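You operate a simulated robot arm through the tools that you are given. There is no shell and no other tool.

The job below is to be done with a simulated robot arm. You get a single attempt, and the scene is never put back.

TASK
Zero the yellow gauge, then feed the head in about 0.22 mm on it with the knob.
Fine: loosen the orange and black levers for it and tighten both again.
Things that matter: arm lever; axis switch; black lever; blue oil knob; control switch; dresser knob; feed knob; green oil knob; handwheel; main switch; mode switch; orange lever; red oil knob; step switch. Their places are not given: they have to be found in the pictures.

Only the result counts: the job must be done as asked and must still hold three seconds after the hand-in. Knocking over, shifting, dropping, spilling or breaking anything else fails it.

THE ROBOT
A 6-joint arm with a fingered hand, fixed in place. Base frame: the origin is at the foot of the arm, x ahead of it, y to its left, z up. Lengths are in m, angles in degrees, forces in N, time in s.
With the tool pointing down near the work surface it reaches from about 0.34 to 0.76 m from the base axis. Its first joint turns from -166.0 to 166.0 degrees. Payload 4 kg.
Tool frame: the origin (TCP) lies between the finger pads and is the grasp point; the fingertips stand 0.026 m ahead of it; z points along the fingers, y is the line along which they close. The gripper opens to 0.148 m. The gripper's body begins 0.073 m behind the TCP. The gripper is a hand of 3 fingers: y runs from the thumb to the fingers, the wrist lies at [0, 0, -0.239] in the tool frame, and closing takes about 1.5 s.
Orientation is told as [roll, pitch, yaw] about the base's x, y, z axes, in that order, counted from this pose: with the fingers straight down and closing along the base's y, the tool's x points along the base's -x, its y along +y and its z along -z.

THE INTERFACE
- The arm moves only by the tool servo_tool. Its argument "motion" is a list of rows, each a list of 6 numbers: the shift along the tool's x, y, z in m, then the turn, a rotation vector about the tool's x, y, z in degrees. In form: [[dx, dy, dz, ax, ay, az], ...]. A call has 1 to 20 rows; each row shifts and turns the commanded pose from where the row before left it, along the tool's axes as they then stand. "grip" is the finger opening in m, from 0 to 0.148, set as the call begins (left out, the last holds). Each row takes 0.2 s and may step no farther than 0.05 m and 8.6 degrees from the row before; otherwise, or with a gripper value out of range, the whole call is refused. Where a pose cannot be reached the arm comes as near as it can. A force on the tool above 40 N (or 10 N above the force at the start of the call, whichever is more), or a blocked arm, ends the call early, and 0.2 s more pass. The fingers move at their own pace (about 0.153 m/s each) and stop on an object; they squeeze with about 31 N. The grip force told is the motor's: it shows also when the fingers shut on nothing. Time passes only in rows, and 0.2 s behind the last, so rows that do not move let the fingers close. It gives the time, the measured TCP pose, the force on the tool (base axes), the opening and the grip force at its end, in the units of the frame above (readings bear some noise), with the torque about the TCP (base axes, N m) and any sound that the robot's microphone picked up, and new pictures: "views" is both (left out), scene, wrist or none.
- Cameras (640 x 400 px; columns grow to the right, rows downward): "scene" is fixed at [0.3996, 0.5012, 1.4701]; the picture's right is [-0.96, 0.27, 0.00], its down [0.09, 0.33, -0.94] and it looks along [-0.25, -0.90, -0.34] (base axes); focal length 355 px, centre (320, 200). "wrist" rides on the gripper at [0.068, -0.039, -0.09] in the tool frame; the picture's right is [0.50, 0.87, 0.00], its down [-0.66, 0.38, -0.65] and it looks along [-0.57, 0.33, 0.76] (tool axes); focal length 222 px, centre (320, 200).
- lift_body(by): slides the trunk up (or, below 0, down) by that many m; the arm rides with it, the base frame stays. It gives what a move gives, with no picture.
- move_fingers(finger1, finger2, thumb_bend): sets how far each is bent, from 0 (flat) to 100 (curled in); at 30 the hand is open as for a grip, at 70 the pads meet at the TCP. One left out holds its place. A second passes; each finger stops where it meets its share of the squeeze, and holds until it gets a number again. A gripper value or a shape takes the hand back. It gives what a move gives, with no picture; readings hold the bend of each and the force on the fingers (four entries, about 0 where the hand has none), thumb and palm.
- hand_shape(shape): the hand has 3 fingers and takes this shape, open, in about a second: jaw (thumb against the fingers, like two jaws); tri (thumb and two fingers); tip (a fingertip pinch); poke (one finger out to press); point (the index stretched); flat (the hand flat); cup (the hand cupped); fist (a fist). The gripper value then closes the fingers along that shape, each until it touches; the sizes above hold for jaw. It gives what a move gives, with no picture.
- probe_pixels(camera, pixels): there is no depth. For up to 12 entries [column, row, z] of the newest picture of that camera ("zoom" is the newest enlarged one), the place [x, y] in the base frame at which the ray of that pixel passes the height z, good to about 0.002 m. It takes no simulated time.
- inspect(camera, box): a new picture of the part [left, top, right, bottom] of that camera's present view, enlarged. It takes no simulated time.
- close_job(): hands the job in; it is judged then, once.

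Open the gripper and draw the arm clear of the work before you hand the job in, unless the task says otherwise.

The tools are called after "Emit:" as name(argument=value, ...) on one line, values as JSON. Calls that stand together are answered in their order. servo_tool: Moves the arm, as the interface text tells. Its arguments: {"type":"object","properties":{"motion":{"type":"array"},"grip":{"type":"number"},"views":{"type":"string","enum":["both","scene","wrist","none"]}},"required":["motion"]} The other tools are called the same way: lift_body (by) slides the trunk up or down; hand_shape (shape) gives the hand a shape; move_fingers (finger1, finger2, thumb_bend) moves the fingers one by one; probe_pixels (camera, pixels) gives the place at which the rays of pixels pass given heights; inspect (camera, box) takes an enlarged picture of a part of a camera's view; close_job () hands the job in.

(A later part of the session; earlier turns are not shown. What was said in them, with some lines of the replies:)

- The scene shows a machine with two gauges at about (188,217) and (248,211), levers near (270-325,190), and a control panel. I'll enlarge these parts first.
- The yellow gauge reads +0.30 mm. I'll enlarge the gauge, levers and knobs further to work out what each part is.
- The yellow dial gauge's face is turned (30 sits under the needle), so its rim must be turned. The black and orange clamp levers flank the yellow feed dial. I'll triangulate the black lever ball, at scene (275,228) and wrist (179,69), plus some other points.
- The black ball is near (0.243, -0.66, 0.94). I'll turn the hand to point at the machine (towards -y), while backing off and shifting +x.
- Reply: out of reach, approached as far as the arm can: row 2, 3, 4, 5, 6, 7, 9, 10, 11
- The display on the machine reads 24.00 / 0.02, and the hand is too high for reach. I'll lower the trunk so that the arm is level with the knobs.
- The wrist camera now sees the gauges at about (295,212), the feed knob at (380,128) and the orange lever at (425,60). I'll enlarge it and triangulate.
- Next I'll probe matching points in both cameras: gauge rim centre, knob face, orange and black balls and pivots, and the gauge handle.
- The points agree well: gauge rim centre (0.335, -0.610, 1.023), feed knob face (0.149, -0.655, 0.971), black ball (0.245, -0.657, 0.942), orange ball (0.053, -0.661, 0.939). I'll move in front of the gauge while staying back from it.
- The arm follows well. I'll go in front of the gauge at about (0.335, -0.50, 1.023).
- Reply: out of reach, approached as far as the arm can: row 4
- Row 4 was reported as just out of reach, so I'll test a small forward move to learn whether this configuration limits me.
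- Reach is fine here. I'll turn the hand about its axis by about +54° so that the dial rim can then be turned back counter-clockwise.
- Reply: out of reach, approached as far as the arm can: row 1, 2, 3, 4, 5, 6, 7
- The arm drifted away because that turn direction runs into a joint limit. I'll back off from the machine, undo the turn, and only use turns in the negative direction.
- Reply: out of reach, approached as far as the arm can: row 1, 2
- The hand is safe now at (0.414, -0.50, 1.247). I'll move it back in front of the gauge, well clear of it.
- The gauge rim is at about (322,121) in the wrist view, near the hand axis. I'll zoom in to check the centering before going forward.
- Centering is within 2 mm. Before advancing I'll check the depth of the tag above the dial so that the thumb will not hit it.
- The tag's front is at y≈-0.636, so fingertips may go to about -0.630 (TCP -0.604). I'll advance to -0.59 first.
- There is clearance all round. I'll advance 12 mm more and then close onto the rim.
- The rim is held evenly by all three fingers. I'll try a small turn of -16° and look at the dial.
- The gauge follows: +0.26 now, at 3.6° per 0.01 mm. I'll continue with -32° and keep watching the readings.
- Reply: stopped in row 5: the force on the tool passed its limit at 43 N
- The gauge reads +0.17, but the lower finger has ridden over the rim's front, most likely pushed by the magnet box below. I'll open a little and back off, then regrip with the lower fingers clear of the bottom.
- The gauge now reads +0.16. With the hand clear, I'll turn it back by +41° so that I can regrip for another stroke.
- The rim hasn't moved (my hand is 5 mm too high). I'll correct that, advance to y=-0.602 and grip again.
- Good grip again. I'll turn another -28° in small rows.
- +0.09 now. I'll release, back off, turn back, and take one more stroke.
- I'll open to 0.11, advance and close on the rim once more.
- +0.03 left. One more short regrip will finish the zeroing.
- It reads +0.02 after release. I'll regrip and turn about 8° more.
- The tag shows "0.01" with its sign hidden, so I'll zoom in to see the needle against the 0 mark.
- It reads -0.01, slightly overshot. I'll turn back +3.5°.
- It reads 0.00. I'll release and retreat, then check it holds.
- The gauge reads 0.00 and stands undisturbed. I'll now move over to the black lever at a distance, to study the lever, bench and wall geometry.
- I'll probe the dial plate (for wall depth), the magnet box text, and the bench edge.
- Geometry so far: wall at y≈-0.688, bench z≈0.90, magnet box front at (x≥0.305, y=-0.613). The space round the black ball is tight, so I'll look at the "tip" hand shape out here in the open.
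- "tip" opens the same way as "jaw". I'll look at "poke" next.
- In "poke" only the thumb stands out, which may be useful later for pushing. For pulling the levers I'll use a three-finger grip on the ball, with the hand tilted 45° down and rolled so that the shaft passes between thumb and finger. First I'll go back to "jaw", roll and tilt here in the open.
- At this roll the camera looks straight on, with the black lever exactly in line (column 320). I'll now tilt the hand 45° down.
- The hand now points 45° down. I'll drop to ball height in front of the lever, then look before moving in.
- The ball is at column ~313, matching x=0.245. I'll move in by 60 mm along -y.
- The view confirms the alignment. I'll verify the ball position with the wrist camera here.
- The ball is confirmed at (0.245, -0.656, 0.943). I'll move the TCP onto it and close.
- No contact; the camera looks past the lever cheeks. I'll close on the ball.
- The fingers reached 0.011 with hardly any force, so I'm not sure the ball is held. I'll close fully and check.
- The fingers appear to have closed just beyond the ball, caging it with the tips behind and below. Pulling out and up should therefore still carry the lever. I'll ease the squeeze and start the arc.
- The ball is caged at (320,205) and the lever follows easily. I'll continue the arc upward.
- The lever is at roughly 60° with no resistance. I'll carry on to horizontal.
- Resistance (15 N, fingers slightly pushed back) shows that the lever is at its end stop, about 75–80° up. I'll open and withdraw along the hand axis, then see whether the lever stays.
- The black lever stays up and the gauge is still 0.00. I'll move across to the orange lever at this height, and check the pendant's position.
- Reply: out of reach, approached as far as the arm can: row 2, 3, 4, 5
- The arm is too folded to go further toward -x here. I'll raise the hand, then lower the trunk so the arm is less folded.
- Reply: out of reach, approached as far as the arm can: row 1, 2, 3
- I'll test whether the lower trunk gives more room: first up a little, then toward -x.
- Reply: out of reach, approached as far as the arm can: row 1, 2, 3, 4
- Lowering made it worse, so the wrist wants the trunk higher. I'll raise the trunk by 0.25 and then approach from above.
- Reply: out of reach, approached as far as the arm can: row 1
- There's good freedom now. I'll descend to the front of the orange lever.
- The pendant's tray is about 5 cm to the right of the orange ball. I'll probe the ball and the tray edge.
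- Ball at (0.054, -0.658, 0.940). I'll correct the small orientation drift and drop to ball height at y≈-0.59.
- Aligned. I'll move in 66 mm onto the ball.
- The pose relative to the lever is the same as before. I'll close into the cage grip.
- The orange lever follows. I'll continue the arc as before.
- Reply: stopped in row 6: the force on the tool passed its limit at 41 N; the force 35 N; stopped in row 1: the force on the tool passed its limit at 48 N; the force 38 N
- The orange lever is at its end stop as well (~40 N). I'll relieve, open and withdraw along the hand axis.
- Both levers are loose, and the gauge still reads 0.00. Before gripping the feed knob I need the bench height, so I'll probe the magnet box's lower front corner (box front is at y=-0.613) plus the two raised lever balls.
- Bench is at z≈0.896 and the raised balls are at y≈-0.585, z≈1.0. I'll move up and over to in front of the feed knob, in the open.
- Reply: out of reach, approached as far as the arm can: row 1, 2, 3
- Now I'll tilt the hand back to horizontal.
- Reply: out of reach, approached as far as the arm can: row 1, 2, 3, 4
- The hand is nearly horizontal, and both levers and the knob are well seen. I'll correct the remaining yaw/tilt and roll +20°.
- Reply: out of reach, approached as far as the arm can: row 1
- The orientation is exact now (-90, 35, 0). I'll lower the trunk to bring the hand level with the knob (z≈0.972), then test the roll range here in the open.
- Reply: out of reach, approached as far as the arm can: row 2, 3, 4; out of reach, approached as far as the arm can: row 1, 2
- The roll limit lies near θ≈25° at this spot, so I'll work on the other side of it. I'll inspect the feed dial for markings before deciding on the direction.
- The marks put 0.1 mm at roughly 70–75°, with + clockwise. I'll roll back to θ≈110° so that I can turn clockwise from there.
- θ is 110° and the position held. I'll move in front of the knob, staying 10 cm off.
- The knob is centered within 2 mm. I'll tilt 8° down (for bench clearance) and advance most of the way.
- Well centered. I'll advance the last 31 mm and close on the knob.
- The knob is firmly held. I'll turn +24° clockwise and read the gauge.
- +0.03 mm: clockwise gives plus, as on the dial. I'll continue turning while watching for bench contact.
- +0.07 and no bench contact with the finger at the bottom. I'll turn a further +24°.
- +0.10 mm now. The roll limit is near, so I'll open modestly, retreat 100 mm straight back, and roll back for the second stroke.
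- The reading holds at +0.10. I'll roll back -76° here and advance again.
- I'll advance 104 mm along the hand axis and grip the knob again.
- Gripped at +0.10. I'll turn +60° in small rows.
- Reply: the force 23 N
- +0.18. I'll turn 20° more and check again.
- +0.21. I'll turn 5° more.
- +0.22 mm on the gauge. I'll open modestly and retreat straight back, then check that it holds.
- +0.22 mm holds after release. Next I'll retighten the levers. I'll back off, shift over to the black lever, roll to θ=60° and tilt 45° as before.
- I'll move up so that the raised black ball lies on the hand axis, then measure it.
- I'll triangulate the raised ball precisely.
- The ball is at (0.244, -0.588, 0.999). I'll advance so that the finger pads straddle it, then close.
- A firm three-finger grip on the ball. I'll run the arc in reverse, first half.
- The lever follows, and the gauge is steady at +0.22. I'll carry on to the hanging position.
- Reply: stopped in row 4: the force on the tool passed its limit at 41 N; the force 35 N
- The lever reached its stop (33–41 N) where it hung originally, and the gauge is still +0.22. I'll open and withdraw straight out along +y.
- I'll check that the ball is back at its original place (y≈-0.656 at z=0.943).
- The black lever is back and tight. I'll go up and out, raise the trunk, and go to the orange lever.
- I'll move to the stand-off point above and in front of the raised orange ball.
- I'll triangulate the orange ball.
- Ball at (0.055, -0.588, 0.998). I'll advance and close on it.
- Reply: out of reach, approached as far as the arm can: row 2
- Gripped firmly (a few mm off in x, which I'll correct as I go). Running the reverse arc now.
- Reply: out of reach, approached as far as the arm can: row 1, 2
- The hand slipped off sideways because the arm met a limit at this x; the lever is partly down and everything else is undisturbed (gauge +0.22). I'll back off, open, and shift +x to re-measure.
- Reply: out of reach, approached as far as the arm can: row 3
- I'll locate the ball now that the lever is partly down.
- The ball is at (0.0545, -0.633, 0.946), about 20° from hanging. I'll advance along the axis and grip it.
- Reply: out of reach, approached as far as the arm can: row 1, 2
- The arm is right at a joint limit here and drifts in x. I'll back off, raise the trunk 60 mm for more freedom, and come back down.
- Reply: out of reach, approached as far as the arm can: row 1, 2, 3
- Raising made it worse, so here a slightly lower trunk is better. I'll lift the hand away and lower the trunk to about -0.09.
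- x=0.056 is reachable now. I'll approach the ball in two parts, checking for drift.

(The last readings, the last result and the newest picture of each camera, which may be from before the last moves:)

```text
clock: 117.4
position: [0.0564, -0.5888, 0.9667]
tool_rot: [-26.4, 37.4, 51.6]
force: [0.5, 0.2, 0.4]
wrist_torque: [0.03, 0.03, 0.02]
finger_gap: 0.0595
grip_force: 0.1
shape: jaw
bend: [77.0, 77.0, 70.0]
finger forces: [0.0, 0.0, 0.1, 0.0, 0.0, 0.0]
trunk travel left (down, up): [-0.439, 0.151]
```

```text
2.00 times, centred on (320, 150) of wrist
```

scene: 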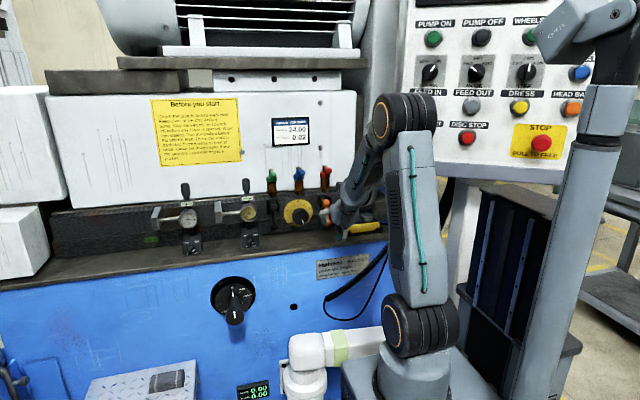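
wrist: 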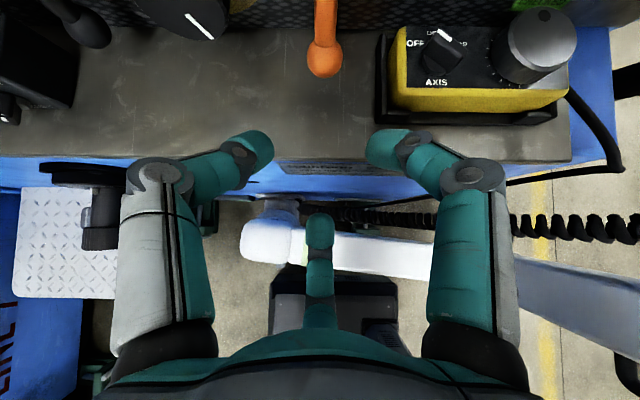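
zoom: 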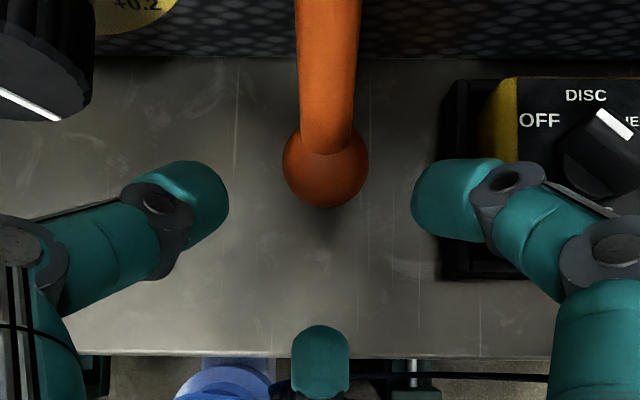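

No drift; the ball is centred. I'll complete the approach and close.

Emit:
servo_tool(motion=[[0.0144, -0.0083, 0.0279, 0, 0, 0]], views="none")

Emit:
servo_tool(motion=[[0, 0, 0, 0, 0, 0], [0, 0, 0, 0, 0, 0], [0, 0, 0, 0, 0, 0], [0, 0, 0, 0, 0, 0]], grip=0.01)

Emit:
inspect(camera="wrist", box=[160, 50, 480, 250])

```text
clock: 117.8
position: [0.0584, -0.6198, 0.9603]
tool_rot: [-26.4, 37.4, 51.5]
force: [-0.2, 0.6, -0.3]
wrist_torque: [0.01, 0.0, 0.0]
finger_gap: 0.0597
grip_force: 0.1
shape: jaw
bend: [77.0, 77.0, 70.0]
finger forces: [0.1, 0.0, 0.1, 0.0, 0.0, 0.0]
trunk travel left (down, up): [-0.439, 0.151]
```

```text
clock: 118.8
position: [0.0577, -0.6187, 0.9594]
tool_rot: [-26.4, 37.4, 51.4]
force: [-1.1, -1.5, 1.9]
wrist_torque: [-0.05, 0.03, -0.03]
finger_gap: 0.0176
grip_force: 31.1
shape: jaw
bend: [73.0, 73.0, 70.0]
finger forces: [30.2, 27.1, 0.0, 0.0, 27.9, 0.0]
trunk travel left (down, up): [-0.439, 0.151]
```

scene: 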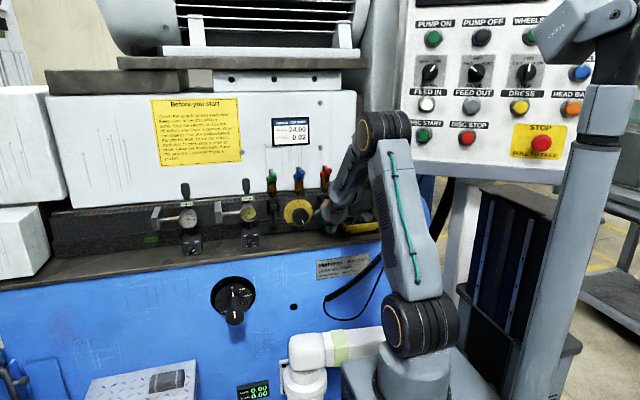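
wrist: 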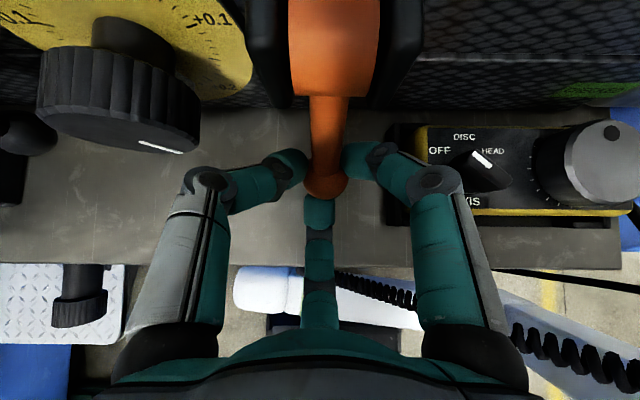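

```text
2.00 times, centred on (320, 150) of wrist
```

zoom: 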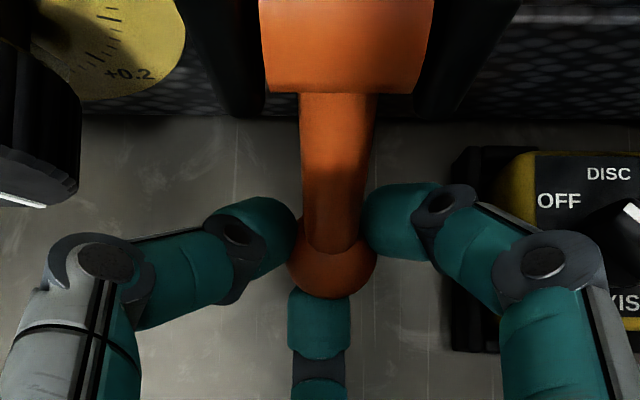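

Gripped on the ball. I'll push it in the last ~20° until it meets the stop.

Emit:
servo_tool(motion=[[0.0053, -0.003, 0.0105, 0, 0, 0], [0.0068, -0.0039, 0.0094, 0, 0, 0], [0.0045, -0.0026, 0.005, 0, 0, 0]])

Emit:
inspect(camera="scene", box=[230, 180, 350, 240])

```text
clock: 119.6
position: [0.0586, -0.6478, 0.9553]
tool_rot: [-26.2, 37.7, 51.4]
force: [0.0, 12.9, 1.5]
wrist_torque: [-0.41, 0.24, 0.07]
finger_gap: 0.0189
grip_force: 31.5
shape: jaw
bend: [75.0, 61.0, 71.0]
finger forces: [40.4, 27.1, 0.1, 0.0, 34.5, 0.1]
trunk travel left (down, up): [-0.439, 0.151]
```

scene: 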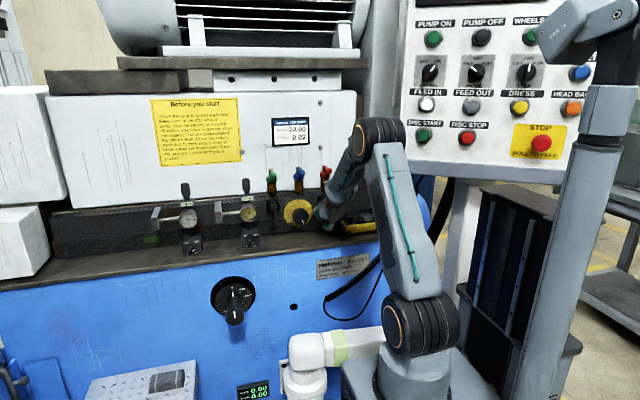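
wrist: 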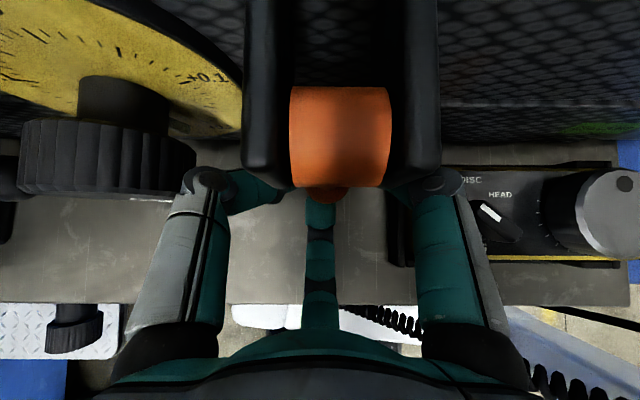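

```text
5.33 times, centred on (290, 210) of scene
```

zoom: 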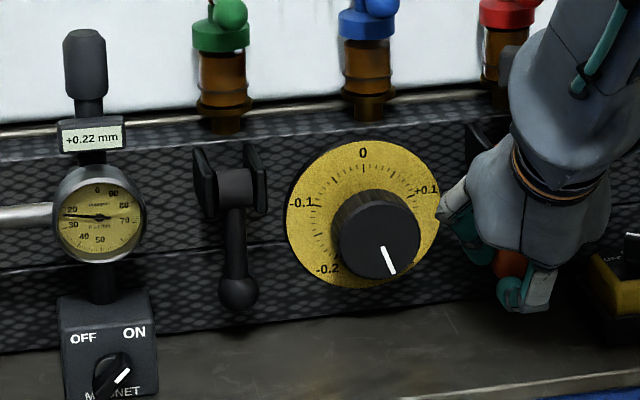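

There's 13 N in y now. I'll push a few mm more to be sure it is seated against its stop, as with the black lever.

Emit:
servo_tool(motion=[[0.0025, -0.0014, 0.0028, 0, 0, 0], [0.0025, -0.0014, 0.0028, 0, 0, 0], [0, 0, 0, 0, 0, 0]], views="none")

```text
clock: 120.4
position: [0.0581, -0.6517, 0.9571]
tool_rot: [-26.3, 37.9, 51.3]
force: [-1.3, 31.7, 0.8]
wrist_torque: [0.09, 0.3, 0.03]
finger_gap: 0.02
grip_force: 30.7
shape: jaw
bend: [76.0, 59.0, 72.0]
finger forces: [38.9, 34.1, 0.0, 0.1, 29.0, 0.0]
trunk travel left (down, up): [-0.439, 0.151]
```

32 N against the stop: seated. I'll open only slightly (clear of the knob) and withdraw along +y.

Emit:
servo_tool(motion=[[-0.0012, 0.0007, -0.0014, 0, 0, 0], [0, 0, 0, 0, 0, 0], [0, 0, 0, 0, 0, 0], [-0.0122, 0.0071, -0.0141, 0, 0, 0], [-0.0184, 0.0106, -0.0212, 0, 0, 0], [-0.0245, 0.0142, -0.0283, 0, 0, 0]], grip=0.047)

Emit:
inspect(camera="scene", box=[230, 180, 350, 240])

Emit:
inspect(camera="wrist", box=[160, 0, 480, 200])

```text
clock: 121.8
position: [0.0515, -0.567, 0.9594]
tool_rot: [-26.5, 37.4, 51.6]
force: [-0.2, -0.3, 0.4]
wrist_torque: [-0.02, 0.0, -0.04]
finger_gap: 0.0468
grip_force: 0.1
shape: jaw
bend: [77.0, 77.0, 70.0]
finger forces: [0.0, 0.0, 0.0, 0.1, 0.0, 0.0]
out of reach, approached as far as the arm can: row 6
trunk travel left (down, up): [-0.439, 0.151]
```

scene: 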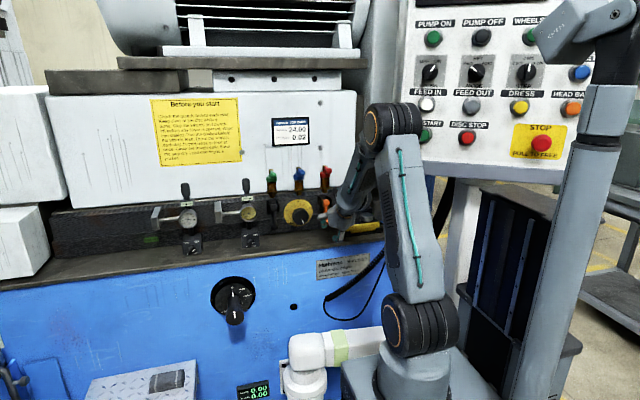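
wrist: 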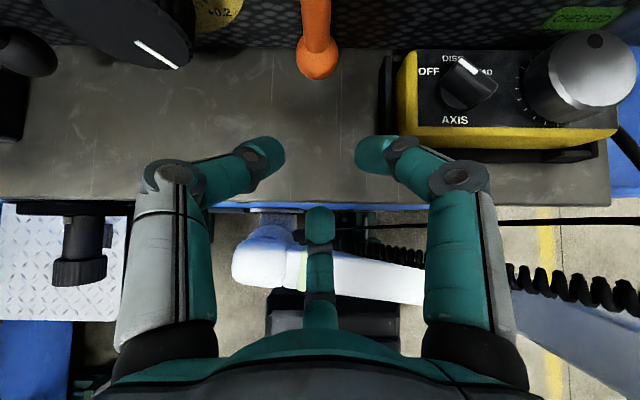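

```text
5.33 times, centred on (290, 210) of scene
```

zoom: 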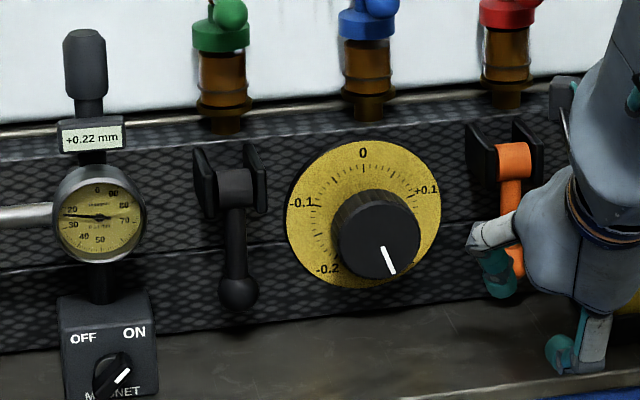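

```text
2.00 times, centred on (320, 100) of wrist
```

zoom: 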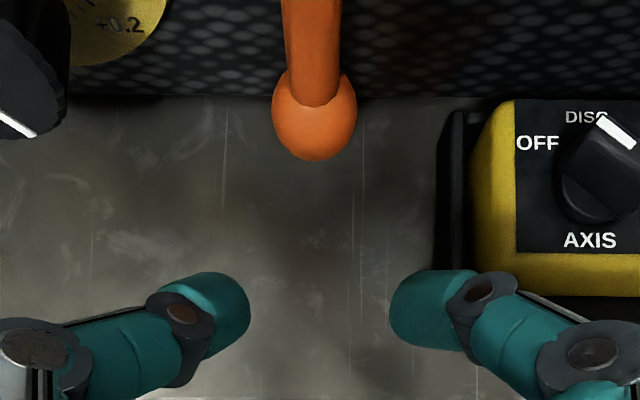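

The orange lever hangs again, the black one too, and the gauge reads +0.22. I'll check the ball position and pull the arm well clear.

Emit:
probe_pixels(camera="wrist", pixels=[[317.5, 59, 0.94], [317.5, 59, 0.945]])

Emit:
servo_tool(motion=[[0, 0, -0.04, 0, 0, 0], [0, 0, -0.04, 0, 0, 0], [0, 0, -0.04, 0, 0, 0]], grip=0.148)

Emit:
lift_body(by=0.1)

Emit:
servo_tool(motion=[[0, 0, 0, 0, 0, 0], [0, 0, 0, 0, 0, 0], [0, 0, 0, 0, 0, 0], [0, 0, 0, 0, 0, 0], [0, 0, 0, 0, 0, 0]])

Emit:
inspect(camera="scene", box=[140, 160, 260, 260])

Emit:
inspect(camera="scene", box=[230, 150, 390, 250])

```text
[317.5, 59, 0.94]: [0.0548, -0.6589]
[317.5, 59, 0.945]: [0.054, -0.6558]
```

```text
clock: 122.6
position: [0.0496, -0.4933, 1.034]
tool_rot: [-28.2, 36.9, 49.1]
force: [0.6, 0.5, 0.0]
wrist_torque: [0.01, 0.07, 0.04]
finger_gap: 0.148
grip_force: 0.0
shape: jaw
bend: [30.0, 30.0, 30.0]
finger forces: [0.1, 0.0, 0.0, 0.0, 0.0, 0.1]
out of reach, approached as far as the arm can: row 3
trunk travel left (down, up): [-0.439, 0.151]
```

scene: 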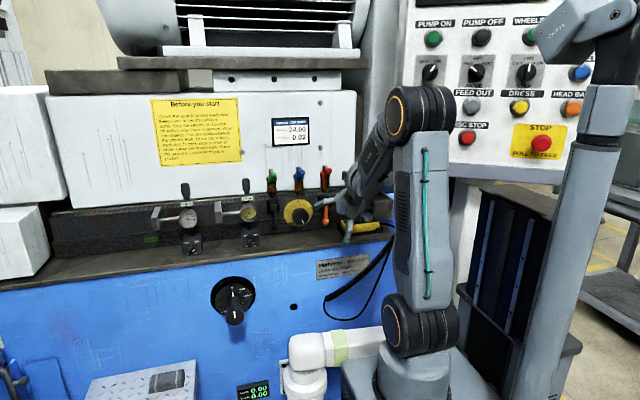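
wrist: 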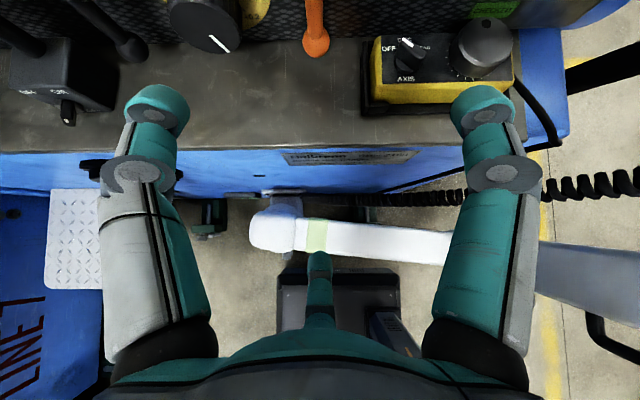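

```text
clock: 123.9
position: [0.0512, -0.4923, 1.1343]
tool_rot: [-26.8, 37.7, 51.4]
force: [0.0, -0.6, 0.0]
wrist_torque: [0.01, 0.01, 0.04]
finger_gap: 0.1479
grip_force: 0.0
shape: jaw
bend: [30.0, 30.0, 30.0]
finger forces: [0.1, 0.0, 0.1, 0.0, 0.1, 0.0]
trunk travel left (down, up): [-0.539, 0.051]
```

```text
clock: 125.1
position: [0.0506, -0.4927, 1.1348]
tool_rot: [-26.7, 37.7, 51.4]
force: [0.9, 0.2, -0.1]
wrist_torque: [0.02, -0.01, -0.01]
finger_gap: 0.1481
grip_force: 0.0
shape: jaw
bend: [30.0, 30.0, 30.0]
finger forces: [0.1, 0.0, 0.1, 0.1, 0.1, 0.0]
trunk travel left (down, up): [-0.539, 0.051]
```

scene: 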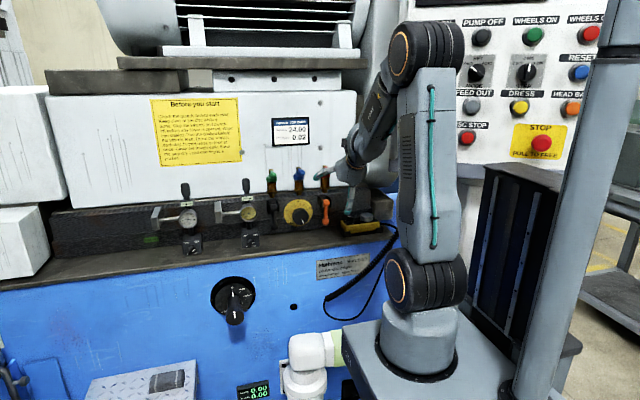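
wrist: 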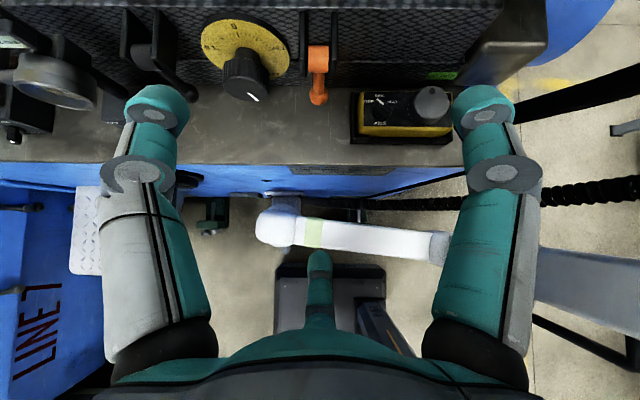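

```text
4.00 times, centred on (200, 210) of scene
```

zoom: 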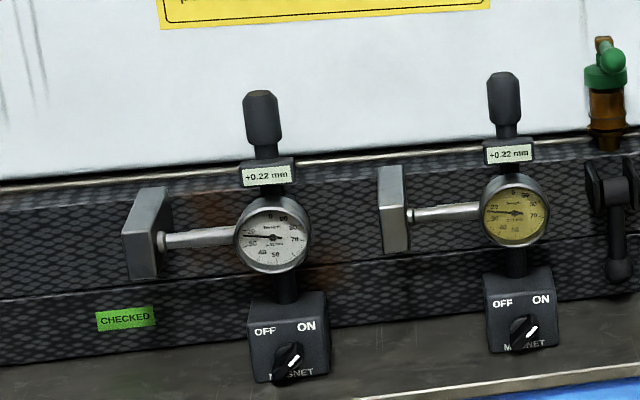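

```text
4.00 times, centred on (310, 200) of scene
```

zoom: 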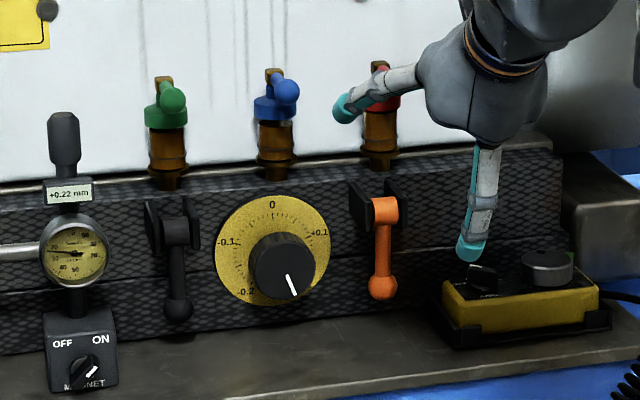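

Both levers hang in their tightened positions, the yellow gauge reads +0.22 mm, both magnet stands are in place, and the hand is open and clear. I'm handing in the job.

Emit:
close_job()

```text
The job is handed in.
```

The yellow gauge was zeroed at 0.00, and the head was then fed in with the knob until the gauge read +0.22 mm. I handed the job in with that reading showing.

- **Zeroing:** I turned the gauge rim back from +0.30 mm. It read 0.00 and held after I let go.
- **Feed:** I pulled the black and orange levers up to loosen them, then turned the feed knob clockwise, towards plus on its dial. The gauge went to +0.22 mm and held after release.
- **Levers:** I pushed both back down until they met their stops at about 32 N or more. Both balls are back where they hung at the start, and the gauge did not move while I did this.
- **Slip on the orange lever:** my grip slipped partway down because the arm was at its reach limit. I regripped and finished it; nothing else moved.
- **White gauge:** it moved from 0.00 to +0.22 mm along with the yellow one, though I never touched it.

The hand is open and clear of the machine.
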